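You operate a simulated robot arm through the tools that you are given. There is no shell and no other tool. Be economical: measure what you need, move in short steps, check, and stop when the job is done.

You are at the controls of a simulated robot arm. One attempt, no reset.

Task
Take the marker from the end table and leave it on the back ledge of the tunnel. Fetch the blue paper roll from the end table and set it on top of the large cake there. Fetch the blue block and set it on the clear end of the press bench. Put the steel block on the far end of the depositor belt away on the back ledge of the tunnel. Take the bucket from the shelf of the depositor table and put it on top of the large board on the top of the back belt. Put the white carton on the top of the steel worktop away on the bottom shelf of the corner bench. Take the scoop from the top of the back belt and leave it on top of the large base there. Any order will do. Set down upright: paper roll, blue block, steel block, white carton.

Only the result counts: the job must be done as asked and must still hold three seconds after the hand-in. Knocking over, shifting, dropping, spilling or breaking anything else fails it.

Robot
A 6-joint arm with a two-finger gripper on a trunk, on a base that drives. Base frame: it is fixed to the floor where the robot stands at the start and does not move with it; the origin is under the middle of the robot, x ahead of it, y to its left, z up. Lengths are in mm, angles in degrees, forces in N, time in s.
Its first joint turns from -115.0 to 115.0 degrees. Places, roughly: back ledge of the tunnel (31x23 cm) [920, -820, 900]; blue block (5x5x5 cm) [900, -900, 900]; bottom shelf of the corner bench [-4200, -1400, 200]; bucket (17x17x16 cm) [9300, 2400, 400]; clear end of the press bench [-2400, 2800, 800]; large base (19x19x4 cm) [7900, 4700, 1000]; large board (27x22x4 cm) [7500, 4400, 1000]; large cake (19x19x8 cm) [600, -400, 900]; marker (3x3x10 cm) [500, -200, 900]; paper roll [750, -250, 1000]; scoop (6x6x15 cm) [8000, 4400, 1000]; steel block (5x5x5 cm) [8700, 2100, 900]; white carton (10x5x5 cm) [5200, 4300, 1000]. Payload 2.1 kg.
The tool frame sits at the grasp point between the pads (the TCP): z along the fingers, y along the line on which they close. The tips reach 20 mm beyond it. The gripper opens to 100 mm. The gripper's body begins 63 mm behind the TCP.
Orientation is told as [roll, pitch, yaw] about the base's x, y, z axes, in that order, counted from this pose: with the fingers straight down and closing along the base's y, the tool's x points along the base's -x, its y along +y and its z along -z.

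Tools
- The arm moves only by the tool nudge_tool. Its argument "steps" is text: rows parted by semicolons, each of 7 numbers parted by spaces: the shift along the tool's x, y, z in mm, then the turn, a rotation vector about the tool's x, y, z in degrees, then the finger opening in mm, from 0 to 100. In form: x y z ax ay az fingers; .... A call has 1 to 12 rows; each row is the pose to reach, as a shift and turn from the pose commanded when the call began, along the tool's axes at that moment. Rows are played at 5 a second. More than 50 mm and 8.6 degrees between two rows, or a gripper value outside its range, and nothing of the call is played. A pose out of reach is approached as far as the arm can. The call stops where the force on the tool passes 40 N (or 10 N more than at its start, if that is more) or the arm is blocked; 0.2 s more then pass. Each finger travels about 153 mm/s and halts on what it meets, pressing with about 28 N; the grip force reading is that of the motor and also rises with nothing between the fingers. The clock runs only during rows and for 0.2 s after the last one: add rows that repeat a pose to give the fingers time. The reply holds the time, the measured pose of the TCP, the force on the tool along the base axes, the opening and the grip force, in the units named above and with some noise, with the torque about the TCP (base axes, N m) and any sound that the robot's microphone picked up.
- Cameras (640 x 400 px; columns grow to the right, rows downward): "scene" is now at [21.1, 96.2, 1621.9]; the picture's right is [-0.56, -0.83, 0.00], its down [-0.58, 0.39, -0.71] and it looks along [0.59, -0.40, -0.70] (base axes); focal length 267 px, centre (320, 200). "wrist" rides on the gripper at [70, -19, -99] in the tool frame; the picture's right is [0.26, 0.97, 0.00], its down [-0.75, 0.20, -0.63] and it looks along [-0.61, 0.16, 0.78] (tool axes); focal length 230 px, centre (320, 200). There is no depth. A picture from a camera that has moved, and an enlarged one, comes with that camera's place and axes in the base frame and with its lens. The place of the scene camera against the robot may be out by one fixed shift of up to 18 mm in any direction.
- camera(camera): a new picture of that camera. It takes no simulated time.
- lift_body(by): slides the trunk up (or, below 0, down) by that many mm; the arm and the scene camera ride with it, the base frame stays. It gives what a move gives, with no picture.
- roll_base(legs): drives the robot by 1 to 6 legs, each [ahead, turn to the left] in mm and degrees, along the robot's own axes; the way and the turn of a leg run together, so that a leg with both is an arc; at most 1500 mm and 180 degrees a leg. The arm and the cameras ride along, it lands a little off, and it stops where it bumps. It gives what a move gives.
- aim_head(pan, tilt): turns the head with the scene camera to pan (to the left, within 155 degrees either way) and tilt (down, from -29 to 69), counted from straight ahead of the robot. It gives what a move gives.
- close_up(camera, box): a new picture of the part [left, top, right, bottom] of that camera's present view, enlarged. It takes no simulated time.
- close_job(): hands the job in; it is judged then, once.

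Work in short steps. Places have to be worked out from the pictures, the camera data and where the tool is seen: move nearer, look again, correct. Check each grasp and each placing, and mend what went wrong. You have 207 turns and 180 pictures in all, those below and enlarged ones among them. Open the gripper and draw the arm clear of the work before you hand the job in, unless the task says otherwise; then end with one line.

The tools are called after "Call:" as name(argument=value, ...) on one line, values as JSON. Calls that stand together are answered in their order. nudge_tool: Moves the arm, as the interface text tells. Its arguments: {"type":"object","properties":{"steps":{"type":"string"}},"required":["steps"]} The other tools are called the same way: lift_body (by) slides the trunk up or down; roll_base (legs) drives the base; aim_head (pan, tilt) turns the head that bears the scene camera; camera (camera) takes a picture; close_up (camera, box) takes an enlarged picture of a part of a camera's view; close_job () hands the job in.

At the start:

```text
t: 0.0
ee_pos: [349.2, -137.7, 1237.0]
ee_rot: [0.0, 0.0, 0.0]
wrist_force: [-0.4, -0.2, 1.1]
ft_torque: [0.0, 0.0, -0.01]
finger_gap: 100.0
gripper_force: 0.1
trunk travel left (down, up): [-826.0, 164.0]
robot x, y, heading: [1.9, -0.3, -0.3]
head pan, tilt: [-34.2, 44.6]
```

scene: 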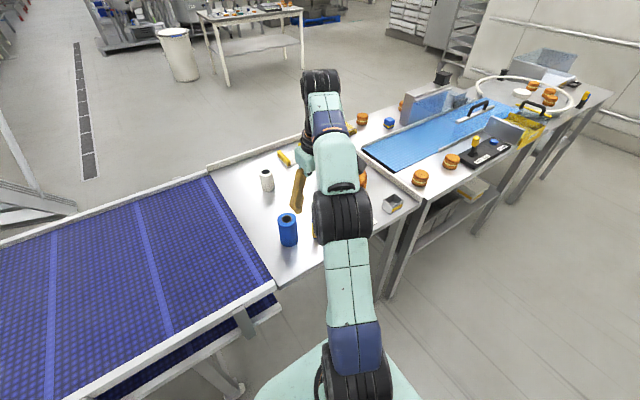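
wrist: 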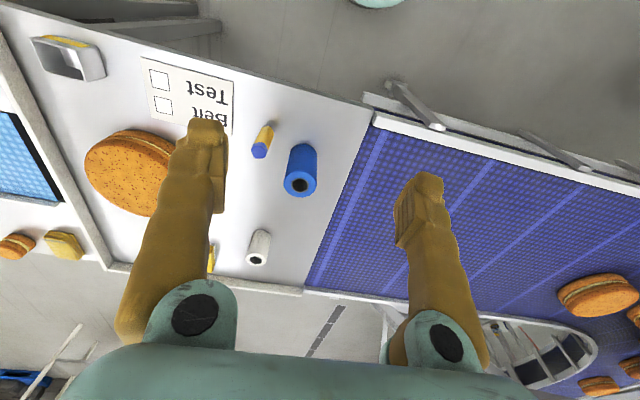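

I start by looking at the end table and the nearby tunnel enlarged, to identify the roll, the marker, the blue block and the ledge.

Call:
close_up(camera="scene", box=[200, 120, 420, 260])

Call:
close_up(camera="scene", box=[340, 60, 600, 220])

Call:
close_up(camera="wrist", box=[60, 80, 380, 280])

```text
2.86 times, centred on (310, 190) of scene
camera zoom: at [21.1, 96.2, 1621.9], right [-0.56, -0.83, 0.0], down [-0.58, 0.39, -0.71], along [0.59, -0.4, -0.7], focal length 763 px, centre (349, 229)
```

zoom: 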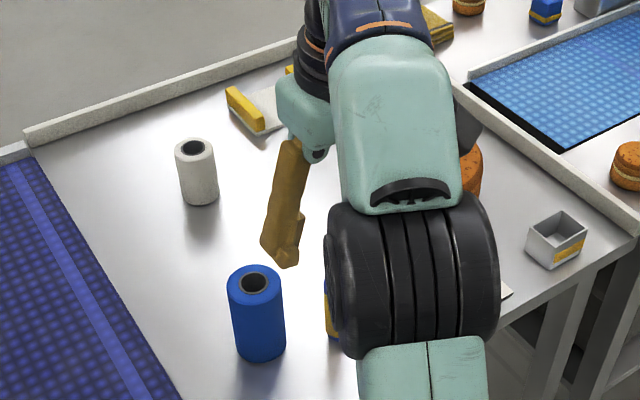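

```text
2.46 times, centred on (470, 140) of scene
camera zoom: at [21.1, 96.2, 1621.9], right [-0.56, -0.83, 0.0], down [-0.58, 0.39, -0.71], along [0.59, -0.4, -0.7], focal length 657 px, centre (-49, 348)
```

zoom: 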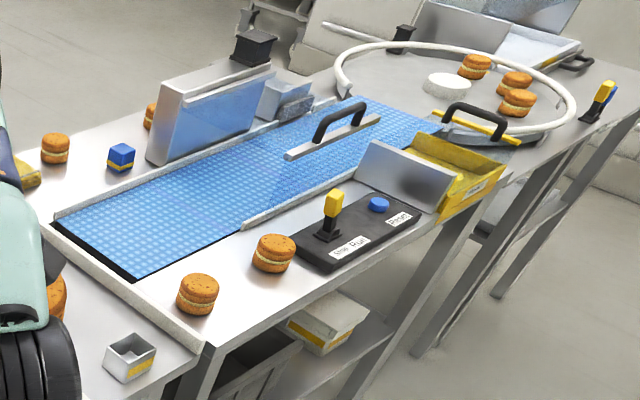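

```text
2.00 times, centred on (220, 180) of wrist
camera zoom: at [279.1, -156.3, 1334.9], right [-0.26, 0.97, 0.0], down [0.75, 0.2, 0.63], along [0.61, 0.16, -0.78], focal length 460 px, centre (520, 240)
```

zoom: 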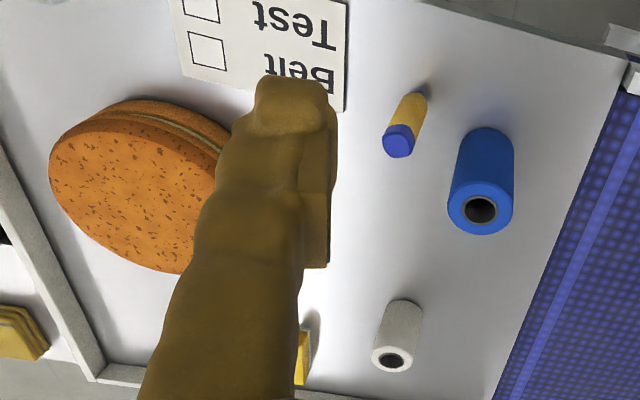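

The blue roll (~510,-125) and the marker (~490,-212) stand clear, and the table looks to be about z 870. I move the tool over the marker, still high, to test the reach.

Call:
nudge_tool(steps="-35 -19 20 0 0 0 100; -70 -37 40 0 0 0 100; -105 -56 60 0 0 0 100; -140 -74 80 0 0 0 100; -140 -74 120 0 0 0 100; -140 -74 120 0 0 0 100")

Call:
camera(camera="wrist")

Call:
camera(camera="scene")

```text
t: 1.4
ee_pos: [420.7, -181.6, 1100.3]
ee_rot: [0.0, -0.1, 0.0]
wrist_force: [-0.2, 0.2, 0.0]
ft_torque: [-0.01, 0.01, -0.01]
finger_gap: 99.9
gripper_force: 0.1
out of reach, approached as far as the arm can: row 1, 2, 3, 4, 5, 6
trunk travel left (down, up): [-826.0, 164.0]
robot x, y, heading: [-1.2, 3.4, 0.1]
head pan, tilt: [-34.2, 44.6]
```

```text
174 pictures are left
camera wrist: at [351.4, -199.7, 1198.6], right [-0.26, 0.97, 0.0], down [0.75, 0.2, 0.63], along [0.61, 0.16, -0.78], focal length 230 px, centre (320, 200)
```

wrist: 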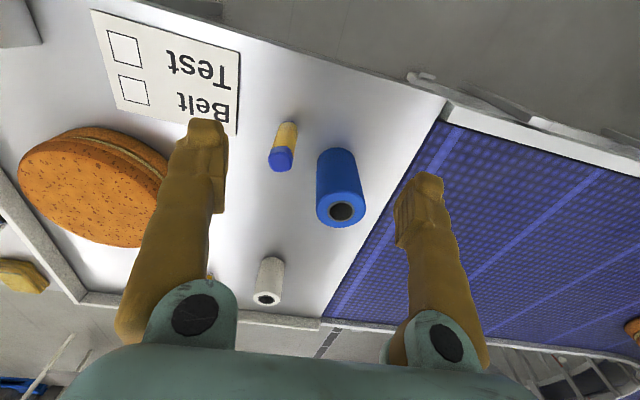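

```text
173 pictures are left
camera scene: at [20.6, 96.5, 1621.9], right [-0.56, -0.83, 0.0], down [-0.58, 0.39, -0.71], along [0.59, -0.4, -0.7], focal length 267 px, centre (320, 200)
```

scene: 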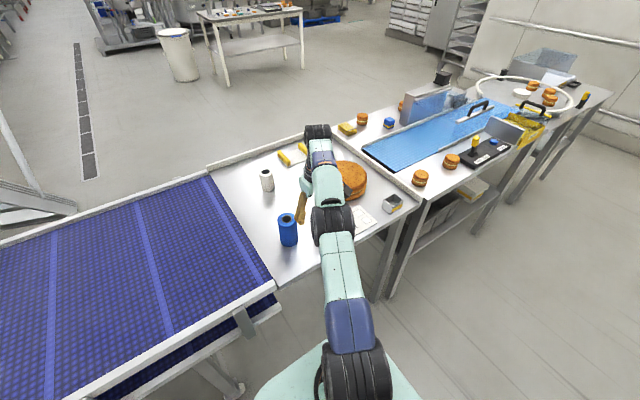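

Marker triangulates to (485,-211), roll to (517,-131) with its top at z≈997. The reach limit seems to grow as the tool goes lower; I descend at narrower opening toward the marker, staying above it, and aim the head down to see the base/table clearance.

Call:
nudge_tool(steps="0 0 20 0 0 0 60; 0 0 40 0 0 0 60; 0 0 60 0 0 0 60; 0 0 60 0 0 0 60")

Call:
aim_head(pan=-10, tilt=69)

Call:
camera(camera="scene")

```text
t: 2.4
ee_pos: [422.3, -183.5, 1043.0]
ee_rot: [0.0, 0.0, 0.0]
wrist_force: [-1.0, -0.1, 0.1]
ft_torque: [0.02, 0.0, -0.01]
finger_gap: 59.7
gripper_force: 0.0
trunk travel left (down, up): [-826.0, 164.0]
robot x, y, heading: [2.8, 3.3, 0.1]
head pan, tilt: [-34.2, 44.6]
```

```text
t: 3.3
ee_pos: [422.2, -182.0, 1041.7]
ee_rot: [0.0, 0.0, 0.0]
wrist_force: [-0.1, -0.1, 0.7]
ft_torque: [0.03, 0.01, 0.02]
finger_gap: 60.0
gripper_force: 0.1
trunk travel left (down, up): [-826.0, 164.0]
robot x, y, heading: [1.3, -1.6, -0.1]
head pan, tilt: [-10.0, 68.8]
```

```text
172 pictures are left
camera scene: at [8.5, 132.2, 1592.5], right [-0.17, -0.98, 0.0], down [-0.92, 0.16, -0.36], along [0.36, -0.06, -0.93], focal length 267 px, centre (320, 200)
```

scene: 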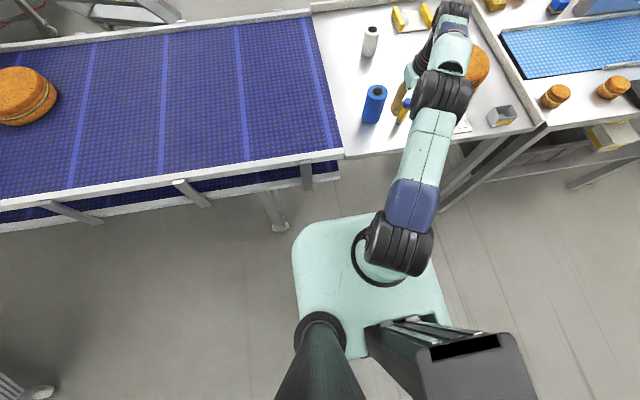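

The commanded pose is clipped to what is reached. I test how far the arm stretches at z 1040 toward the marker.

Call:
nudge_tool(steps="-30 -14 0 0 0 0 60; -63 -29 0 0 0 0 60; -63 -29 0 0 0 0 60")

```text
t: 4.1
ee_pos: [435.4, -185.8, 1037.9]
ee_rot: [0.1, 0.1, 0.0]
wrist_force: [-0.4, -0.2, -0.3]
ft_torque: [0.02, -0.01, 0.0]
finger_gap: 60.1
gripper_force: 0.1
out of reach, approached as far as the arm can: row 1, 2, 3
trunk travel left (down, up): [-826.0, 164.0]
robot x, y, heading: [2.3, -0.1, -0.1]
head pan, tilt: [-10.0, 68.8]
```

Tool-down reach is about 480 mm from the axis at this height, so I must drive closer. I'll raise and retract the arm, then drive to roughly (180,-300), between the table legs, from where marker, roll and cake are all in reach.

Call:
nudge_tool(steps="15 8 -45 0 0 0 60; 35 17 -90 0 0 0 60; 60 30 -130 0 0 0 60; 85 45 -165 0 0 0 60; 85 45 -165 0 0 0 60")

Call:
roll_base(legs=[[0, -60], [340, 0], [0, 60]])

Call:
aim_head(pan=-20, tilt=60)

Call:
camera(camera="scene")

Call:
camera(camera="wrist")

```text
t: 5.3
ee_pos: [353.4, -142.9, 1202.4]
ee_rot: [0.0, 0.2, 0.0]
wrist_force: [0.7, -0.5, -0.2]
ft_torque: [-0.01, 0.03, 0.02]
finger_gap: 60.0
gripper_force: 0.0
out of reach, approached as far as the arm can: row 2
trunk travel left (down, up): [-826.0, 164.0]
robot x, y, heading: [2.9, 1.8, -0.1]
head pan, tilt: [-10.0, 68.8]
```

```text
t: 12.7
ee_pos: [526.0, -424.5, 1201.7]
ee_rot: [0.1, 0.0, 0.1]
wrist_force: [0.0, 0.1, -0.5]
ft_torque: [0.03, -0.02, 0.02]
finger_gap: 59.8
gripper_force: 0.1
trunk travel left (down, up): [-826.0, 164.0]
robot x, y, heading: [171.9, -284.4, 0.0]
head pan, tilt: [-10.0, 68.8]
```

```text
t: 13.4
ee_pos: [526.4, -425.3, 1201.9]
ee_rot: [0.0, 0.1, 0.1]
wrist_force: [-0.5, -0.6, 0.2]
ft_torque: [0.04, 0.04, 0.01]
finger_gap: 60.1
gripper_force: 0.0
trunk travel left (down, up): [-826.0, 164.0]
robot x, y, heading: [175.8, -281.9, 0.1]
head pan, tilt: [-20.0, 60.0]
```

```text
171 pictures are left
camera scene: at [190.2, -165.8, 1601.8], right [-0.34, -0.94, 0.0], down [-0.81, 0.29, -0.5], along [0.47, -0.17, -0.87], focal length 267 px, centre (320, 200)
```

scene: 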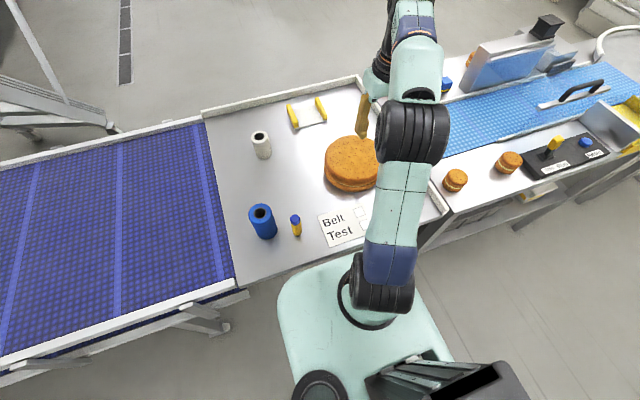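

```text
170 pictures are left
camera wrist: at [457.3, -443.3, 1300.5], right [-0.26, 0.97, 0.0], down [0.75, 0.2, 0.63], along [0.61, 0.16, -0.78], focal length 230 px, centre (320, 200)
```

wrist: 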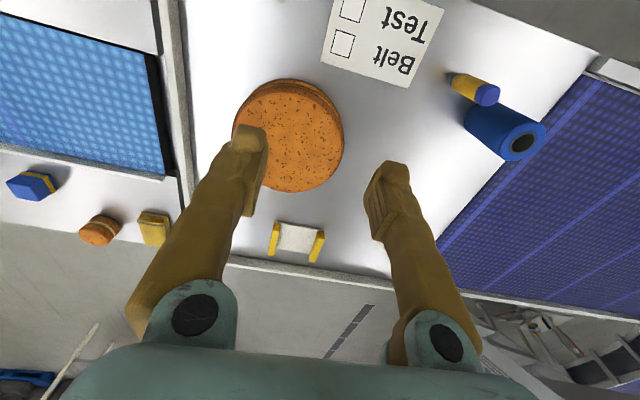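

The base is at about (174,-283), no bump; cake at (615,-451). I raise the trunk 60 for better reach at cake height, then move above the roll.

Call:
lift_body(by=60)

Call:
nudge_tool(steps="2 48 10 0 0 0 80; 3 96 30 0 0 0 80; 5 140 55 0 0 0 80; 6 185 80 0 0 0 80; 8 230 105 0 0 0 80; 9 270 125 0 0 0 80; 9 294 132 0 0 0 80; 9 294 132 0 0 0 80")

Call:
camera(camera="wrist")

```text
t: 14.4
ee_pos: [526.4, -424.9, 1262.2]
ee_rot: [0.1, 0.1, 0.1]
wrist_force: [-0.7, -0.2, 0.5]
ft_torque: [-0.03, -0.03, 0.0]
finger_gap: 60.0
gripper_force: 0.0
trunk travel left (down, up): [-886.0, 104.0]
robot x, y, heading: [174.8, -286.1, 0.1]
head pan, tilt: [-20.0, 60.0]
```

```text
refused: row 2 steps farther than a row can; nothing moved
```

```text
169 pictures are left
camera wrist: at [457.4, -443.4, 1360.6], right [-0.26, 0.97, 0.0], down [0.75, 0.2, 0.63], along [0.61, 0.16, -0.78], focal length 230 px, centre (320, 200)
```

wrist: 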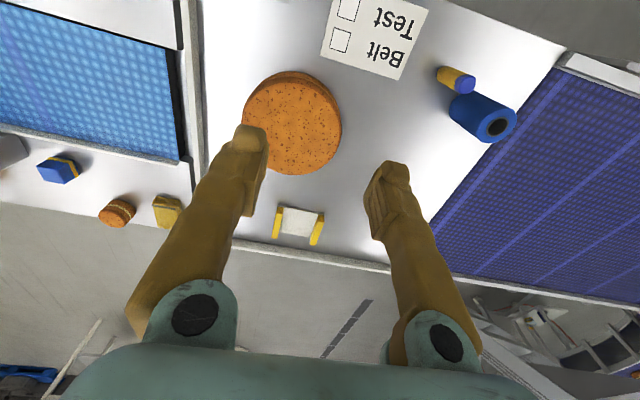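

A row was slightly too long; I redo it with shorter rows.

Call:
nudge_tool(steps="1 42 18 0 0 0 80; 3 84 36 0 0 0 80; 4 126 54 0 0 0 80; 5 168 72 0 0 0 80; 7 210 92 0 0 0 80; 8 252 112 0 0 0 80; 9 294 132 0 0 0 80; 9 294 132 0 0 0 80")

Call:
camera(camera="wrist")

Call:
camera(camera="scene")

```text
t: 16.2
ee_pos: [516.5, -135.5, 1129.7]
ee_rot: [0.1, 0.0, 0.0]
wrist_force: [-0.1, -0.1, -0.3]
ft_torque: [0.01, -0.03, 0.01]
finger_gap: 79.9
gripper_force: 0.1
trunk travel left (down, up): [-886.0, 104.0]
robot x, y, heading: [171.0, -285.3, -0.2]
head pan, tilt: [-20.0, 60.0]
```

```text
168 pictures are left
camera wrist: at [446.9, -153.2, 1228.1], right [-0.26, 0.97, 0.0], down [0.75, 0.2, 0.63], along [0.61, 0.16, -0.78], focal length 230 px, centre (320, 200)
```

wrist: 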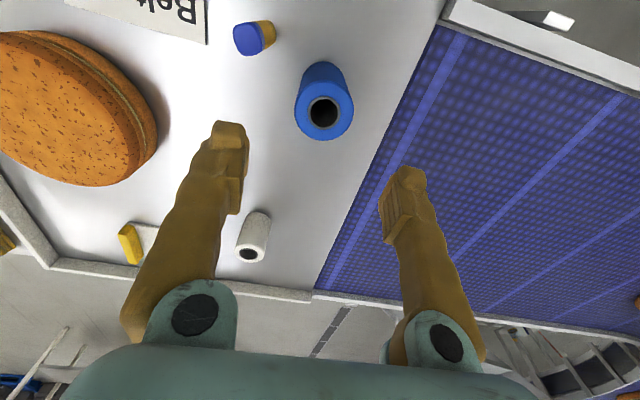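

```text
167 pictures are left
camera scene: at [189.9, -166.6, 1661.9], right [-0.34, -0.94, 0.0], down [-0.81, 0.29, -0.5], along [0.47, -0.17, -0.87], focal length 267 px, centre (320, 200)
```

scene: 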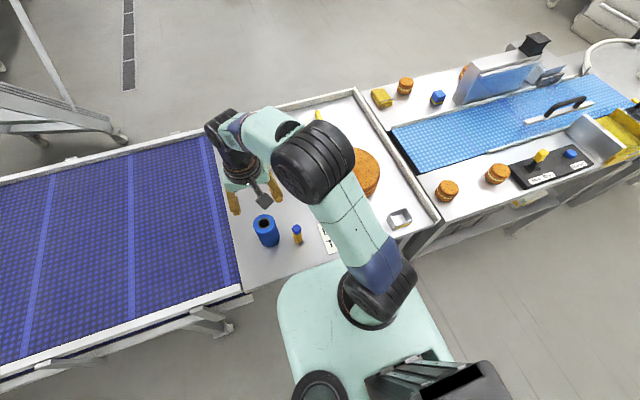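

The roll's top is at (519,-131), 4 mm off the tool axis. I descend around it to z≈950 and close.

Call:
nudge_tool(steps="-2 4 45 0 0 0 80; -2 4 90 0 0 0 80; -2 4 135 0 0 0 80; -2 4 180 0 0 0 80; -2 4 180 0 0 0 45; -2 4 180 0 0 0 40; -2 4 180 0 0 0 40")

Call:
camera(camera="wrist")

```text
t: 17.8
ee_pos: [515.1, -128.5, 946.2]
ee_rot: [0.0, -0.1, 0.0]
wrist_force: [-0.3, -0.7, 0.3]
ft_torque: [0.01, 0.03, -0.02]
finger_gap: 58.8
gripper_force: 28.5
trunk travel left (down, up): [-886.0, 104.0]
robot x, y, heading: [172.3, -284.1, 0.2]
head pan, tilt: [-20.0, 60.0]
```

```text
166 pictures are left
camera wrist: at [446.3, -146.6, 1044.9], right [-0.26, 0.97, 0.0], down [0.75, 0.2, 0.63], along [0.61, 0.16, -0.78], focal length 230 px, centre (320, 200)
```

wrist: 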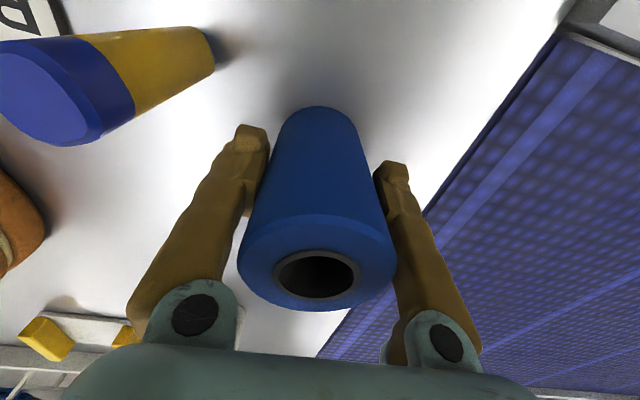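

Gripped at 58.8 mm. I lift it by 180 and carry it toward the cake.

Call:
nudge_tool(steps="0 0 -45 0 0 0 40; 0 0 -90 0 0 0 40; 0 0 -135 0 0 0 40; 0 0 -175 0 0 0 40; -12 -45 -175 0 0 0 40; -24 -90 -175 0 0 0 40; -36 -135 -175 0 0 0 40; -48 -180 -175 0 0 0 40; -60 -225 -175 0 0 0 40; -70 -265 -175 0 0 0 40; -70 -265 -175 0 0 0 40")

Call:
camera(camera="wrist")

Call:
camera(camera="scene")

```text
t: 20.2
ee_pos: [586.6, -395.1, 1125.7]
ee_rot: [0.0, 0.0, 0.2]
wrist_force: [1.1, -0.1, -0.9]
ft_torque: [-0.06, 0.0, 0.0]
finger_gap: 58.9
gripper_force: 27.7
trunk travel left (down, up): [-886.0, 104.0]
robot x, y, heading: [174.7, -283.4, 0.3]
head pan, tilt: [-20.0, 60.0]
```

```text
165 pictures are left
camera wrist: at [518.4, -413.4, 1224.3], right [-0.26, 0.97, 0.0], down [0.75, 0.2, 0.63], along [0.61, 0.16, -0.78], focal length 230 px, centre (320, 200)
```

wrist: 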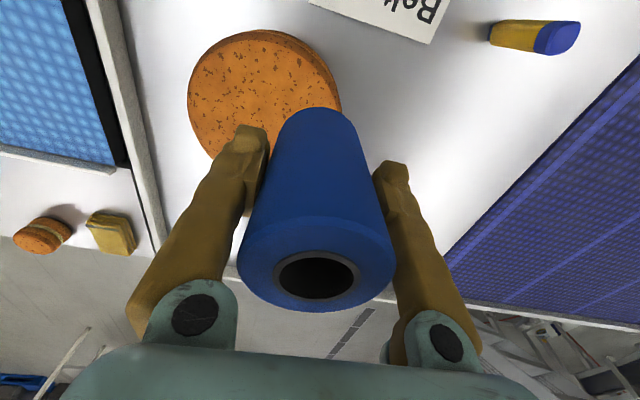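

```text
164 pictures are left
camera scene: at [190.2, -165.2, 1661.8], right [-0.34, -0.94, 0.0], down [-0.81, 0.29, -0.5], along [0.47, -0.17, -0.87], focal length 267 px, centre (320, 200)
```

scene: 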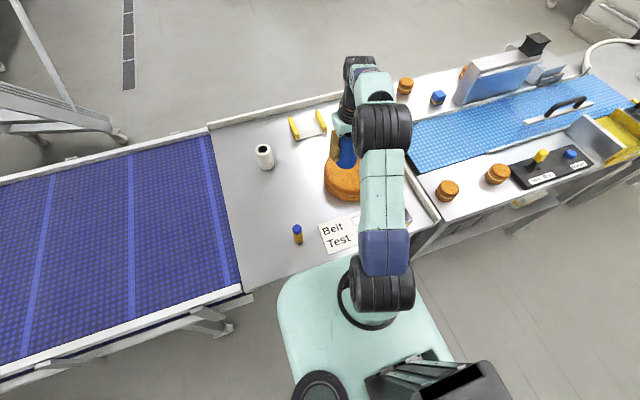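

Cake centre is at about (614,-456). I move over it and lower to 10 mm above expected contact.

Call:
nudge_tool(steps="-8 -30 0 0 0 0 40; -22 -59 0 0 0 0 40; -22 -59 45 0 0 0 40; -22 -59 85 0 0 0 40; -22 -59 85 0 0 0 40")

Call:
camera(camera="wrist")

Call:
camera(camera="scene")

```text
t: 21.4
ee_pos: [609.9, -450.7, 1039.8]
ee_rot: [-0.1, -0.1, 0.1]
wrist_force: [0.0, -0.4, -1.6]
ft_torque: [-0.01, 0.01, 0.03]
finger_gap: 59.1
gripper_force: 27.6
trunk travel left (down, up): [-886.0, 104.0]
robot x, y, heading: [177.1, -285.8, 0.2]
head pan, tilt: [-20.0, 60.0]
```

```text
163 pictures are left
camera wrist: at [539.6, -469.3, 1139.2], right [-0.26, 0.97, 0.0], down [0.75, 0.2, 0.63], along [0.61, 0.16, -0.78], focal length 230 px, centre (320, 200)
```

wrist: 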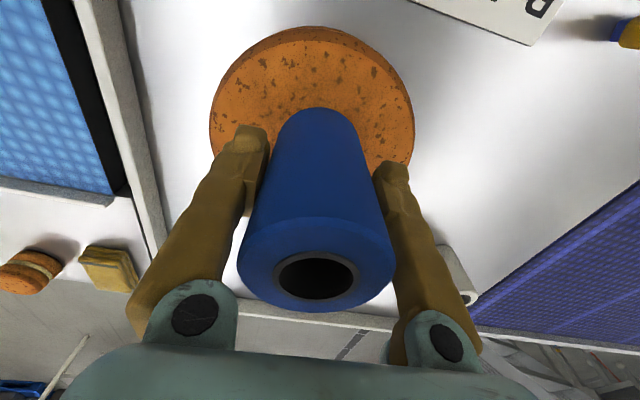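

```text
162 pictures are left
camera scene: at [190.5, -166.5, 1661.9], right [-0.34, -0.94, 0.0], down [-0.81, 0.29, -0.5], along [0.47, -0.17, -0.87], focal length 267 px, centre (320, 200)
```

scene: 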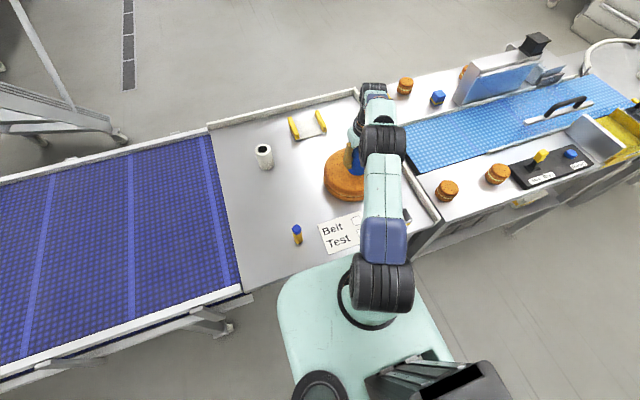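

Laterally centred. I lower by small amounts and watch the force.

Call:
nudge_tool(steps="0 0 4 0 0 0 40; 0 0 8 0 0 0 40; 0 0 8 0 0 0 40")

```text
t: 22.2
ee_pos: [611.3, -451.3, 1034.1]
ee_rot: [0.1, 0.0, 0.1]
wrist_force: [0.5, -1.1, -1.4]
ft_torque: [0.02, -0.01, 0.0]
finger_gap: 59.1
gripper_force: 27.9
trunk travel left (down, up): [-886.0, 104.0]
robot x, y, heading: [176.2, -286.4, 0.1]
head pan, tilt: [-20.0, 60.0]
```

Call:
nudge_tool(steps="0 0 2 0 0 0 40; 0 0 4 0 0 0 40; 0 0 6 0 0 0 40; 0 0 6 0 0 0 40")

```text
t: 23.2
ee_pos: [610.4, -450.6, 1026.0]
ee_rot: [0.0, -0.1, 0.1]
wrist_force: [0.3, 0.3, -1.0]
ft_torque: [0.03, 0.03, 0.04]
finger_gap: 59.2
gripper_force: 28.2
trunk travel left (down, up): [-886.0, 104.0]
robot x, y, heading: [173.2, -285.6, 0.1]
head pan, tilt: [-20.0, 60.0]
```

No contact yet (force unchanged); I continue a few mm lower.

Call:
nudge_tool(steps="0 0 2 0 0 0 40; 0 0 4 0 0 0 40; 0 0 4 0 0 0 40")

Call:
camera(camera="scene")

```text
t: 24.0
ee_pos: [611.4, -450.2, 1021.7]
ee_rot: [0.0, 0.0, 0.1]
wrist_force: [1.0, 1.2, -1.8]
ft_torque: [0.03, 0.0, -0.03]
finger_gap: 59.2
gripper_force: 27.7
trunk travel left (down, up): [-886.0, 104.0]
robot x, y, heading: [171.4, -285.3, -0.1]
head pan, tilt: [-20.0, 60.0]
```

```text
161 pictures are left
camera scene: at [190.5, -166.1, 1661.8], right [-0.34, -0.94, 0.0], down [-0.81, 0.29, -0.5], along [0.47, -0.17, -0.87], focal length 267 px, centre (320, 200)
```

scene: 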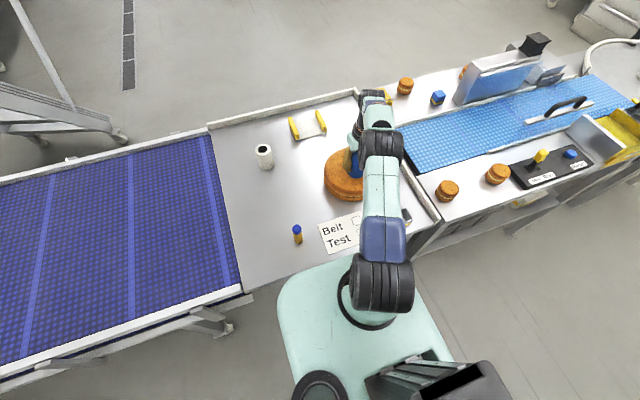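

Still free. I go down in 2 mm rows up to 10 mm, letting the force guard stop it.

Call:
nudge_tool(steps="0 0 2 0 0 0 40; 0 0 4 0 0 0 40; 0 0 6 0 0 0 40; 0 0 6 0 0 0 40")

```text
t: 25.0
ee_pos: [612.9, -450.4, 1017.4]
ee_rot: [0.0, 0.0, 0.1]
wrist_force: [0.0, 0.2, -0.1]
ft_torque: [0.01, -0.04, 0.01]
finger_gap: 59.0
gripper_force: 28.6
trunk travel left (down, up): [-886.0, 104.0]
robot x, y, heading: [177.8, -287.8, -0.1]
head pan, tilt: [-20.0, 60.0]
```

Call:
nudge_tool(steps="0 0 2 0 0 0 40; 0 0 4 0 0 0 40; 0 0 4 0 0 0 40")

Call:
close_up(camera="scene", box=[300, 100, 420, 220])

```text
t: 25.8
ee_pos: [611.0, -450.0, 1016.5]
ee_rot: [-0.3, -0.6, 0.2]
wrist_force: [9.9, -3.9, 37.9]
ft_torque: [0.09, 0.02, -0.05]
finger_gap: 59.0
gripper_force: 28.6
trunk travel left (down, up): [-886.0, 104.0]
robot x, y, heading: [174.5, -282.7, 0.3]
head pan, tilt: [-20.0, 60.0]
```

```text
3.33 times, centred on (360, 160) of scene
camera zoom: at [186.1, -164.4, 1662.2], right [-0.34, -0.94, 0.0], down [-0.81, 0.29, -0.5], along [0.47, -0.17, -0.86], focal length 890 px, centre (187, 333)
```

zoom: 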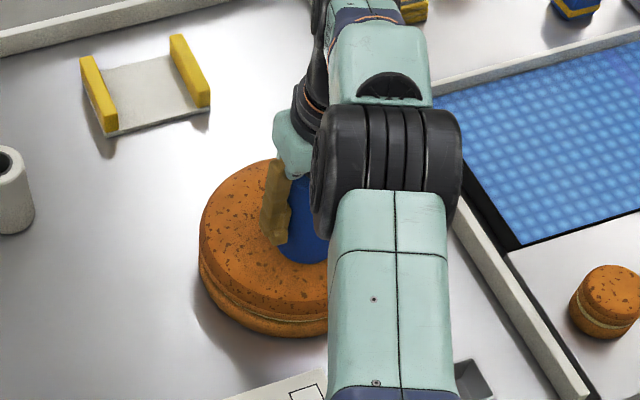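

Contact at 38 N, z≈1016.5. I ease off 2 mm, open, and rise.

Call:
nudge_tool(steps="0 0 -4 0 0 0 40; 0 0 -4 0 0 0 80; 0 0 -4 0 0 0 80; 0 0 -30 0 0 0 80; 0 0 -75 0 0 0 80; 0 0 -120 0 0 0 80; 0 0 -120 0 0 0 80")

Call:
camera(camera="wrist")

```text
t: 27.4
ee_pos: [611.8, -450.8, 1134.9]
ee_rot: [0.1, -0.1, 0.2]
wrist_force: [0.6, 0.3, -0.5]
ft_torque: [0.02, 0.01, -0.03]
finger_gap: 80.0
gripper_force: 0.0
trunk travel left (down, up): [-886.0, 104.0]
robot x, y, heading: [176.7, -283.3, 0.1]
head pan, tilt: [-20.0, 60.0]
```

```text
159 pictures are left
camera wrist: at [542.0, -468.6, 1232.9], right [-0.26, 0.97, 0.0], down [0.75, 0.2, 0.63], along [0.61, 0.16, -0.78], focal length 230 px, centre (320, 200)
```

wrist: 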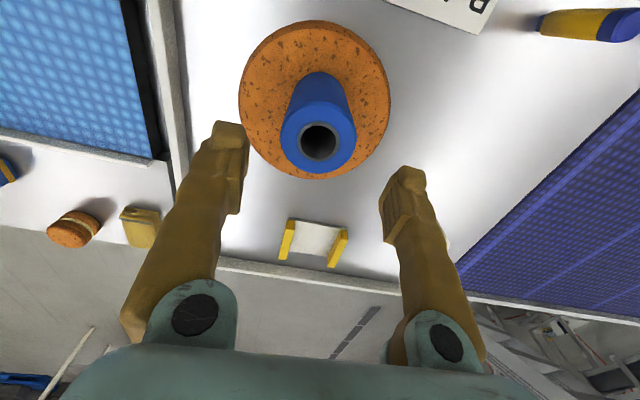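

Roll stands on the cake. Next, I move above the marker with 60 mm opening.

Call:
nudge_tool(steps="21 40 0 0 0 0 60; 42 80 0 0 0 0 60; 63 120 0 0 0 0 60; 84 160 0 0 0 0 60; 105 200 15 0 0 0 60; 127 240 40 0 0 0 60; 127 240 40 0 0 0 60")

Call:
camera(camera="wrist")

```text
refused: row 6 steps farther than a row can; nothing moved
```

```text
158 pictures are left
camera wrist: at [542.0, -468.6, 1232.9], right [-0.26, 0.97, 0.0], down [0.75, 0.2, 0.63], along [0.61, 0.16, -0.78], focal length 230 px, centre (320, 200)
```

wrist: 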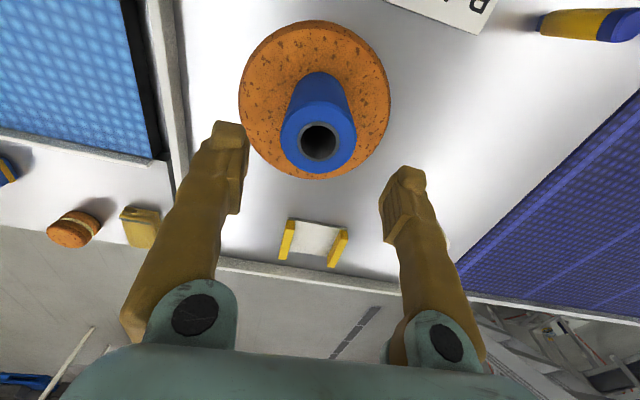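

One row was too long; I add a row.

Call:
nudge_tool(steps="21 40 0 0 0 0 60; 42 80 0 0 0 0 60; 63 120 0 0 0 0 60; 84 160 0 0 0 0 60; 105 200 5 0 0 0 60; 127 240 10 0 0 0 60; 127 240 45 0 0 0 60; 127 240 45 0 0 0 60")

Call:
camera(camera="wrist")

```text
t: 29.2
ee_pos: [479.5, -209.9, 1091.0]
ee_rot: [0.0, 0.0, 0.1]
wrist_force: [-0.1, 0.0, 0.9]
ft_torque: [0.04, -0.02, 0.02]
finger_gap: 59.9
gripper_force: 0.0
trunk travel left (down, up): [-886.0, 104.0]
robot x, y, heading: [175.6, -284.0, 0.2]
head pan, tilt: [-20.0, 60.0]
```

```text
157 pictures are left
camera wrist: at [411.2, -228.8, 1189.4], right [-0.26, 0.97, 0.0], down [0.75, 0.2, 0.63], along [0.61, 0.16, -0.78], focal length 230 px, centre (320, 200)
```

wrist: 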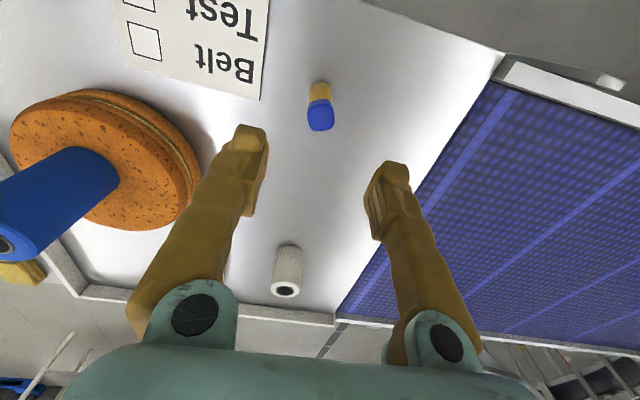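

Marker top at (486,-209). I descend to z≈922 and close.

Call:
nudge_tool(steps="-6 0 45 0 0 0 60; -6 0 90 0 0 0 60; -6 0 130 0 0 0 60; -6 0 168 0 0 0 60; -6 0 168 0 0 0 15; -6 0 168 0 0 0 15; -6 0 168 0 0 0 15")

Call:
camera(camera="wrist")

```text
t: 30.8
ee_pos: [491.7, -211.2, 920.8]
ee_rot: [-0.1, 0.0, 0.1]
wrist_force: [-0.8, -0.2, -0.4]
ft_torque: [0.01, -0.02, -0.02]
finger_gap: 23.8
gripper_force: 27.8
trunk travel left (down, up): [-886.0, 104.0]
robot x, y, heading: [176.2, -286.4, 0.2]
head pan, tilt: [-20.0, 60.0]
```

```text
156 pictures are left
camera wrist: at [421.9, -228.3, 1019.6], right [-0.26, 0.97, 0.0], down [0.75, 0.2, 0.63], along [0.61, 0.16, -0.78], focal length 230 px, centre (320, 200)
```

wrist: 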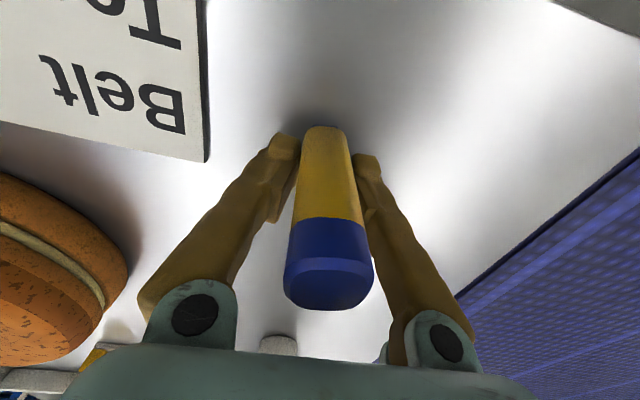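

Marker held (23.8 mm). I lift it, retract, and look around for a route to the back of the tunnel.

Call:
nudge_tool(steps="0 0 -45 0 0 0 15; 0 0 -90 0 0 0 15; 0 0 -135 0 0 0 15; 0 0 -180 0 0 0 15; 20 0 -225 0 0 0 15; 40 -20 -260 0 0 0 15; 60 -40 -270 0 0 0 15; 60 -40 -270 0 0 0 15")

Call:
aim_head(pan=-60, tilt=20)

Call:
camera(camera="scene")

Call:
aim_head(pan=0, tilt=15)

Call:
camera(camera="scene")

Call:
aim_head(pan=70, tilt=20)

Call:
camera(camera="scene")

Call:
aim_head(pan=150, tilt=20)

Call:
camera(camera="scene")

Call:
aim_head(pan=-130, tilt=20)

Call:
camera(camera="scene")

```text
t: 32.6
ee_pos: [428.4, -248.1, 1188.8]
ee_rot: [0.0, 0.1, 0.2]
wrist_force: [-0.6, -0.2, -1.1]
ft_torque: [-0.04, 0.01, 0.03]
finger_gap: 23.4
gripper_force: 27.9
trunk travel left (down, up): [-886.0, 104.0]
robot x, y, heading: [171.8, -285.6, -0.0]
head pan, tilt: [-20.0, 60.0]
```

```text
t: 33.7
ee_pos: [428.7, -248.5, 1188.4]
ee_rot: [0.0, -0.1, 0.1]
wrist_force: [-0.5, 0.5, -1.1]
ft_torque: [0.02, -0.01, -0.02]
finger_gap: 23.2
gripper_force: 27.7
trunk travel left (down, up): [-886.0, 104.0]
robot x, y, heading: [172.4, -281.5, -0.0]
head pan, tilt: [-60.0, 20.0]
```

```text
155 pictures are left
camera scene: at [174.6, -223.5, 1719.9], right [-0.86, -0.5, 0.0], down [-0.17, 0.3, -0.94], along [0.47, -0.81, -0.34], focal length 267 px, centre (320, 200)
```

scene: 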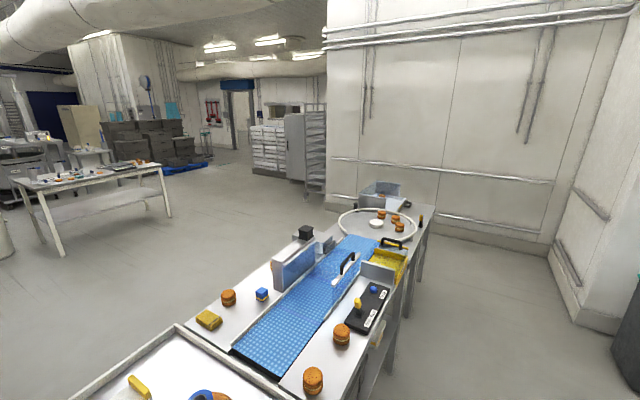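

```text
t: 35.0
ee_pos: [429.8, -248.8, 1189.7]
ee_rot: [0.1, 0.0, 0.1]
wrist_force: [-0.9, -0.4, -0.7]
ft_torque: [0.01, -0.01, 0.01]
finger_gap: 23.0
gripper_force: 28.6
trunk travel left (down, up): [-886.0, 104.0]
robot x, y, heading: [171.6, -286.3, 0.2]
head pan, tilt: [0.0, 15.0]
```

```text
154 pictures are left
camera scene: at [221.0, -143.1, 1728.1], right [0.0, -1.0, 0.0], down [-0.26, 0.0, -0.97], along [0.97, 0.0, -0.26], focal length 267 px, centre (320, 200)
```

scene: 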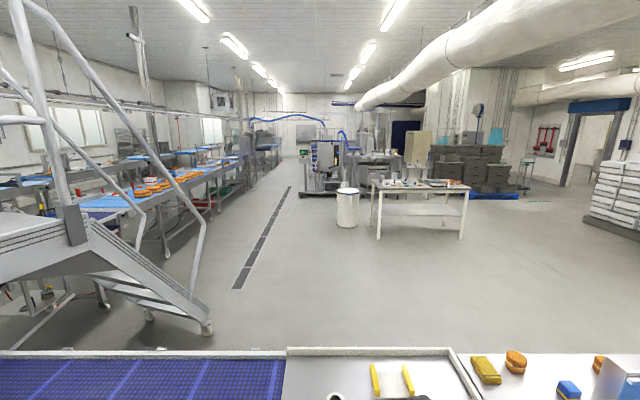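

```text
t: 36.4
ee_pos: [429.2, -249.7, 1188.3]
ee_rot: [0.0, 0.0, 0.1]
wrist_force: [-0.1, -0.5, -0.2]
ft_torque: [0.01, -0.04, 0.03]
finger_gap: 22.8
gripper_force: 28.2
trunk travel left (down, up): [-886.0, 104.0]
robot x, y, heading: [175.7, -288.6, -0.2]
head pan, tilt: [70.0, 20.0]
```

```text
153 pictures are left
camera scene: at [159.3, -55.6, 1719.9], right [0.94, -0.34, 0.0], down [-0.12, -0.32, -0.94], along [0.32, 0.88, -0.34], focal length 267 px, centre (320, 200)
```

scene: 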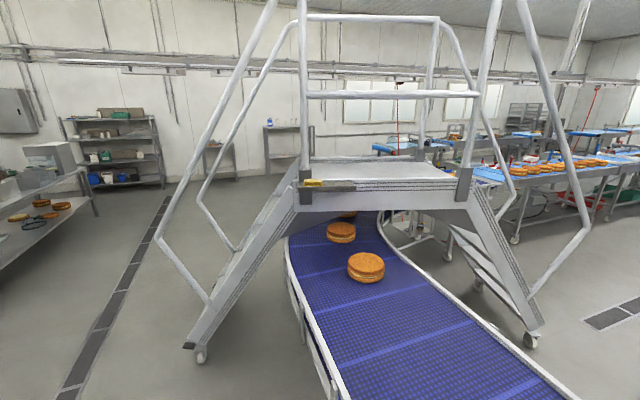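

```text
t: 37.9
ee_pos: [429.4, -249.1, 1190.0]
ee_rot: [0.1, 0.1, 0.1]
wrist_force: [0.8, 0.0, -0.5]
ft_torque: [-0.02, 0.03, 0.0]
finger_gap: 22.9
gripper_force: 27.9
trunk travel left (down, up): [-886.0, 104.0]
robot x, y, heading: [175.3, -288.3, 0.0]
head pan, tilt: [150.0, 20.0]
```

```text
152 pictures are left
camera scene: at [46.8, -96.6, 1719.9], right [0.5, 0.87, 0.0], down [0.3, -0.17, -0.94], along [-0.81, 0.47, -0.34], focal length 267 px, centre (320, 200)
```

scene: 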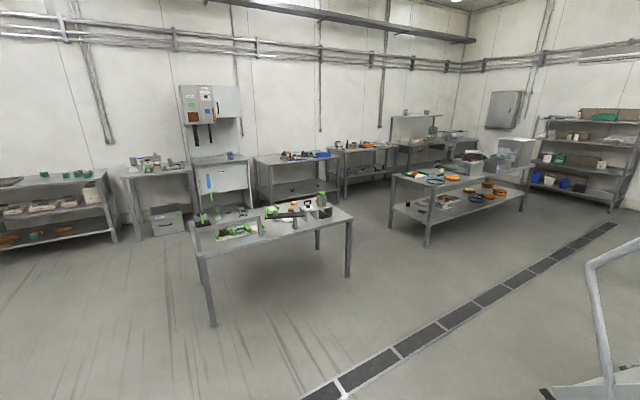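

```text
t: 41.8
ee_pos: [428.2, -248.6, 1190.3]
ee_rot: [0.0, 0.0, 0.1]
wrist_force: [0.0, -0.7, -0.7]
ft_torque: [-0.01, -0.07, 0.01]
finger_gap: 22.7
gripper_force: 28.3
trunk travel left (down, up): [-886.0, 104.0]
robot x, y, heading: [176.0, -285.0, -0.0]
head pan, tilt: [-130.0, 20.0]
```

```text
151 pictures are left
camera scene: at [67.9, -214.7, 1720.0], right [-0.77, 0.64, 0.0], down [0.22, 0.26, -0.94], along [-0.6, -0.72, -0.34], focal length 267 px, centre (320, 200)
```

scene: 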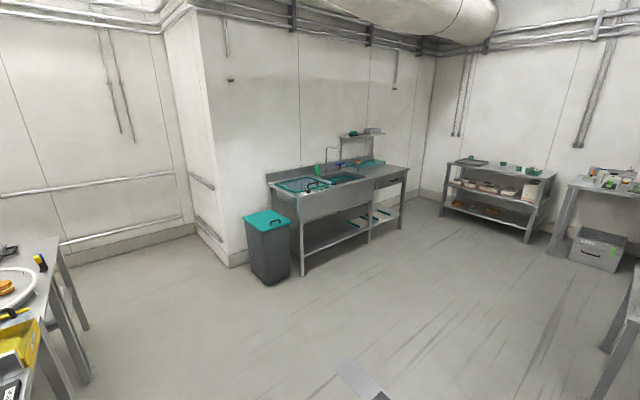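

The line of tables ends near y≈-2700 to -2900 with a gap to the wall at y≈-3970, so I can go around that end. I back off, turn right and drive along the front; then look.

Call:
roll_base(legs=[[-330, 0], [0, -90], [1500, 0], [1000, 0]])

Call:
aim_head(pan=40, tilt=30)

Call:
camera(camera="scene")

```text
t: 59.5
ee_pos: [38.1, -3020.9, 1188.7]
ee_rot: [-0.1, 0.0, -85.2]
wrist_force: [-0.1, 0.0, -0.8]
ft_torque: [0.0, 0.03, -0.05]
finger_gap: 22.9
gripper_force: 27.5
trunk travel left (down, up): [-886.0, 104.0]
robot x, y, heading: [-21.0, -2772.7, -85.1]
head pan, tilt: [-130.0, 20.0]
```

```text
t: 62.1
ee_pos: [38.8, -3022.2, 1189.8]
ee_rot: [0.0, -0.1, -85.2]
wrist_force: [-0.4, 0.5, -1.0]
ft_torque: [-0.02, 0.02, 0.0]
finger_gap: 22.7
gripper_force: 27.6
trunk travel left (down, up): [-886.0, 104.0]
robot x, y, heading: [-17.7, -2773.5, -85.3]
head pan, tilt: [40.0, 30.0]
```

```text
150 pictures are left
camera scene: at [192.6, -2761.9, 1703.9], right [-0.71, -0.7, 0.0], down [-0.35, 0.35, -0.87], along [0.61, -0.61, -0.5], focal length 267 px, centre (320, 200)
```

scene: 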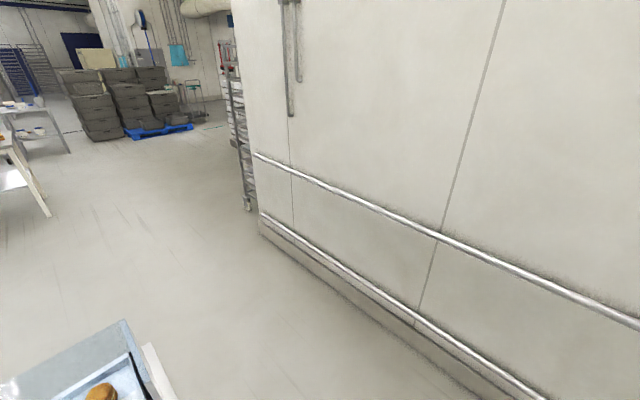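

Table end is at y≈-2720, wall at ≈-4100. I go on to y≈-3350, turn to heading 0 and cross behind.

Call:
roll_base(legs=[[580, 0], [0, 85.2], [1500, 0], [60, 0], [0, 90]])

Call:
aim_head(pan=20, tilt=25)

Call:
camera(camera="scene")

```text
t: 80.6
ee_pos: [1581.5, -3052.4, 1188.5]
ee_rot: [0.0, 0.0, 92.2]
wrist_force: [-0.5, -0.3, -0.4]
ft_torque: [0.01, 0.01, -0.01]
finger_gap: 22.9
gripper_force: 28.2
trunk travel left (down, up): [-886.0, 104.0]
robot x, y, heading: [1625.0, -3307.6, 92.1]
head pan, tilt: [40.0, 30.0]
```

```text
t: 81.4
ee_pos: [1582.2, -3052.3, 1190.6]
ee_rot: [0.0, -0.1, 92.1]
wrist_force: [0.8, -0.3, -1.7]
ft_torque: [0.01, -0.01, -0.01]
finger_gap: 22.6
gripper_force: 28.5
trunk travel left (down, up): [-886.0, 104.0]
robot x, y, heading: [1626.9, -3305.9, 92.2]
head pan, tilt: [20.0, 25.0]
```

```text
149 pictures are left
camera scene: at [1468.7, -3283.5, 1711.8], right [0.93, 0.38, 0.0], down [0.16, -0.39, -0.91], along [-0.34, 0.84, -0.42], focal length 267 px, centre (320, 200)
```

scene: 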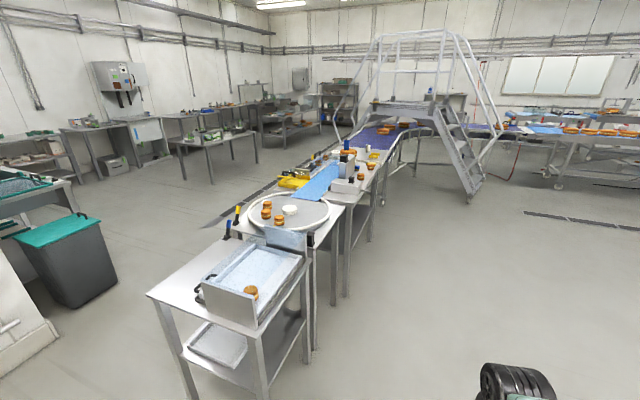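

Clear floor behind. I drive along the back to y≈-830 and turn to face the ledge.

Call:
roll_base(legs=[[1500, 0], [980, 0], [0, 88]])

Call:
aim_head(pan=0, tilt=50)

Call:
camera(camera="scene")

Call:
camera(camera="wrist")

```text
t: 97.2
ee_pos: [1188.2, -889.5, 1188.9]
ee_rot: [0.0, 0.0, -177.5]
wrist_force: [0.9, 0.8, -1.7]
ft_torque: [-0.01, -0.01, 0.0]
finger_gap: 22.7
gripper_force: 28.3
trunk travel left (down, up): [-886.0, 104.0]
robot x, y, heading: [1440.4, -839.2, -177.5]
head pan, tilt: [20.0, 25.0]
```

```text
t: 98.1
ee_pos: [1190.1, -889.3, 1189.2]
ee_rot: [0.0, 0.1, -177.5]
wrist_force: [-0.1, -0.5, -1.2]
ft_torque: [-0.03, 0.02, -0.02]
finger_gap: 23.0
gripper_force: 28.1
trunk travel left (down, up): [-886.0, 104.0]
robot x, y, heading: [1440.1, -839.9, -177.3]
head pan, tilt: [0.0, 50.0]
```

```text
148 pictures are left
camera scene: at [1444.3, -980.3, 1674.4], right [-0.04, 1.0, 0.0], down [0.76, 0.03, -0.64], along [-0.64, -0.03, -0.77], focal length 267 px, centre (320, 200)
```

scene: 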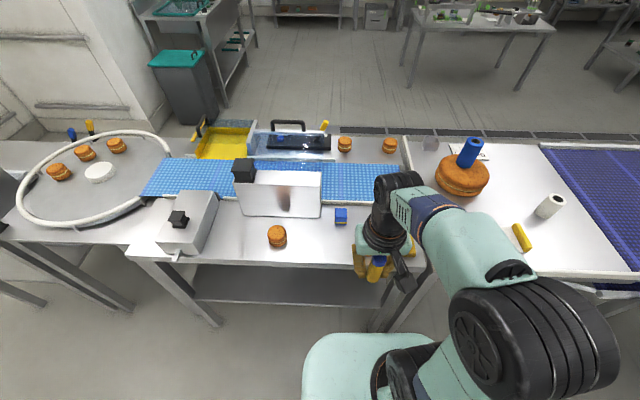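

```text
147 pictures are left
camera wrist: at [1258.2, -867.0, 1287.2], right [0.3, -0.95, 0.0], down [-0.74, -0.23, 0.63], along [-0.6, -0.19, -0.78], focal length 230 px, centre (320, 200)
```

wrist: 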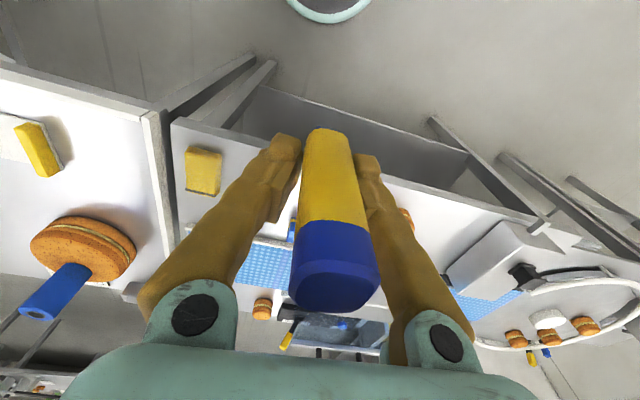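

Blue block is at about (865,-931), a macaron at (948,-1150); table edge x≈1058. I drive 170 ahead, correcting the heading, then look.

Call:
roll_base(legs=[[170, -2.7]])

Call:
nudge_tool(steps="0 40 0 0 0 0 15; 0 80 0 0 0 0 15; 0 120 0 0 0 0 15; 0 160 0 0 0 0 15; 0 160 0 0 0 0 15")

Call:
camera(camera="scene")

Call:
camera(camera="wrist")

```text
t: 99.6
ee_pos: [1012.0, -880.8, 1190.2]
ee_rot: [-0.1, -0.2, 179.7]
wrist_force: [0.1, 0.5, 0.2]
ft_torque: [0.03, 0.05, 0.0]
finger_gap: 22.9
gripper_force: 28.4
trunk travel left (down, up): [-886.0, 104.0]
robot x, y, heading: [1262.6, -845.0, 179.7]
head pan, tilt: [0.0, 50.0]
```

```text
t: 100.8
ee_pos: [1008.2, -1038.8, 1186.6]
ee_rot: [0.0, 0.1, 179.6]
wrist_force: [-0.1, 1.6, -0.5]
ft_torque: [-0.03, -0.04, -0.01]
finger_gap: 23.0
gripper_force: 27.8
trunk travel left (down, up): [-886.0, 104.0]
robot x, y, heading: [1267.4, -844.8, 179.6]
head pan, tilt: [0.0, 50.0]
```

```text
146 pictures are left
camera scene: at [1259.9, -982.5, 1674.4], right [0.0, 1.0, 0.0], down [0.77, 0.0, -0.64], along [-0.64, 0.0, -0.77], focal length 267 px, centre (320, 200)
```

scene: 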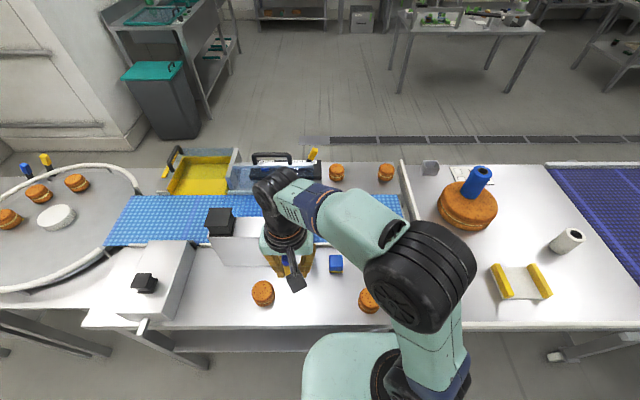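

```text
145 pictures are left
camera wrist: at [1077.6, -1020.3, 1285.4], right [0.25, -0.97, 0.0], down [-0.75, -0.2, 0.63], along [-0.61, -0.16, -0.78], focal length 230 px, centre (320, 200)
```

wrist: 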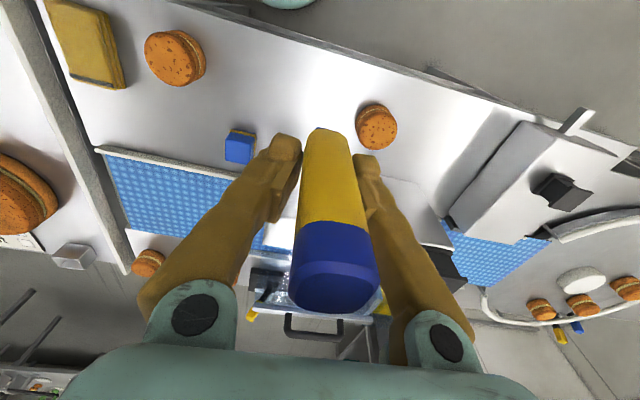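

Ledge objects: sponge (960,-704), macaron (972,-818), blue block (860,-926). I'll put the marker at about (975,-915). Move over and down to 15 mm above the expected surface.

Call:
nudge_tool(steps="-11 -41 0 0 0 0 15; -22 -82 0 0 0 0 15; -33 -124 0 0 0 0 15; -33 -124 50 0 0 0 15; -33 -124 100 0 0 0 15; -33 -124 150 0 0 0 15; -33 -124 190 0 0 0 15; -33 -124 190 0 0 0 15")

Call:
camera(camera="wrist")

Call:
camera(camera="scene")

```text
t: 102.6
ee_pos: [976.5, -916.7, 999.2]
ee_rot: [0.1, 0.0, 179.6]
wrist_force: [0.3, -1.5, -0.3]
ft_torque: [-0.01, 0.0, -0.01]
finger_gap: 22.5
gripper_force: 27.9
trunk travel left (down, up): [-886.0, 104.0]
robot x, y, heading: [1268.6, -844.2, 179.6]
head pan, tilt: [0.0, 50.0]
```

```text
144 pictures are left
camera wrist: at [1047.4, -897.7, 1097.6], right [0.25, -0.97, 0.0], down [-0.75, -0.2, 0.63], along [-0.61, -0.16, -0.78], focal length 230 px, centre (320, 200)
```

wrist: 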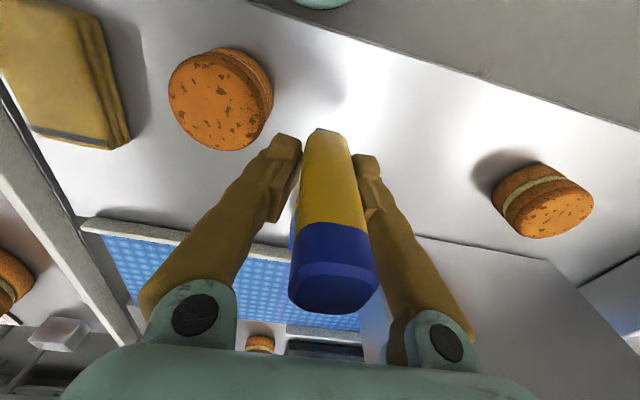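

```text
143 pictures are left
camera scene: at [1260.1, -982.9, 1674.4], right [0.0, 1.0, 0.0], down [0.77, 0.0, -0.64], along [-0.64, 0.0, -0.77], focal length 267 px, centre (320, 200)
```

scene: 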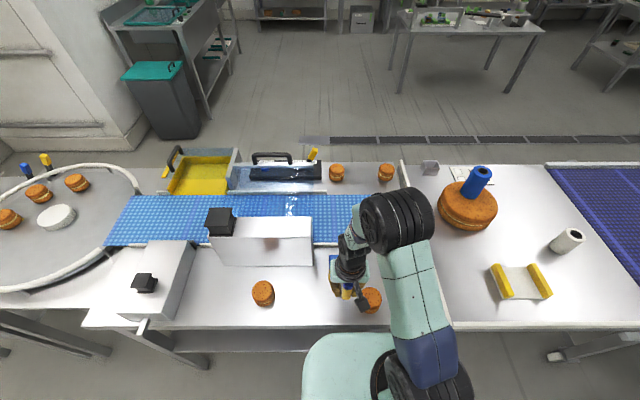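

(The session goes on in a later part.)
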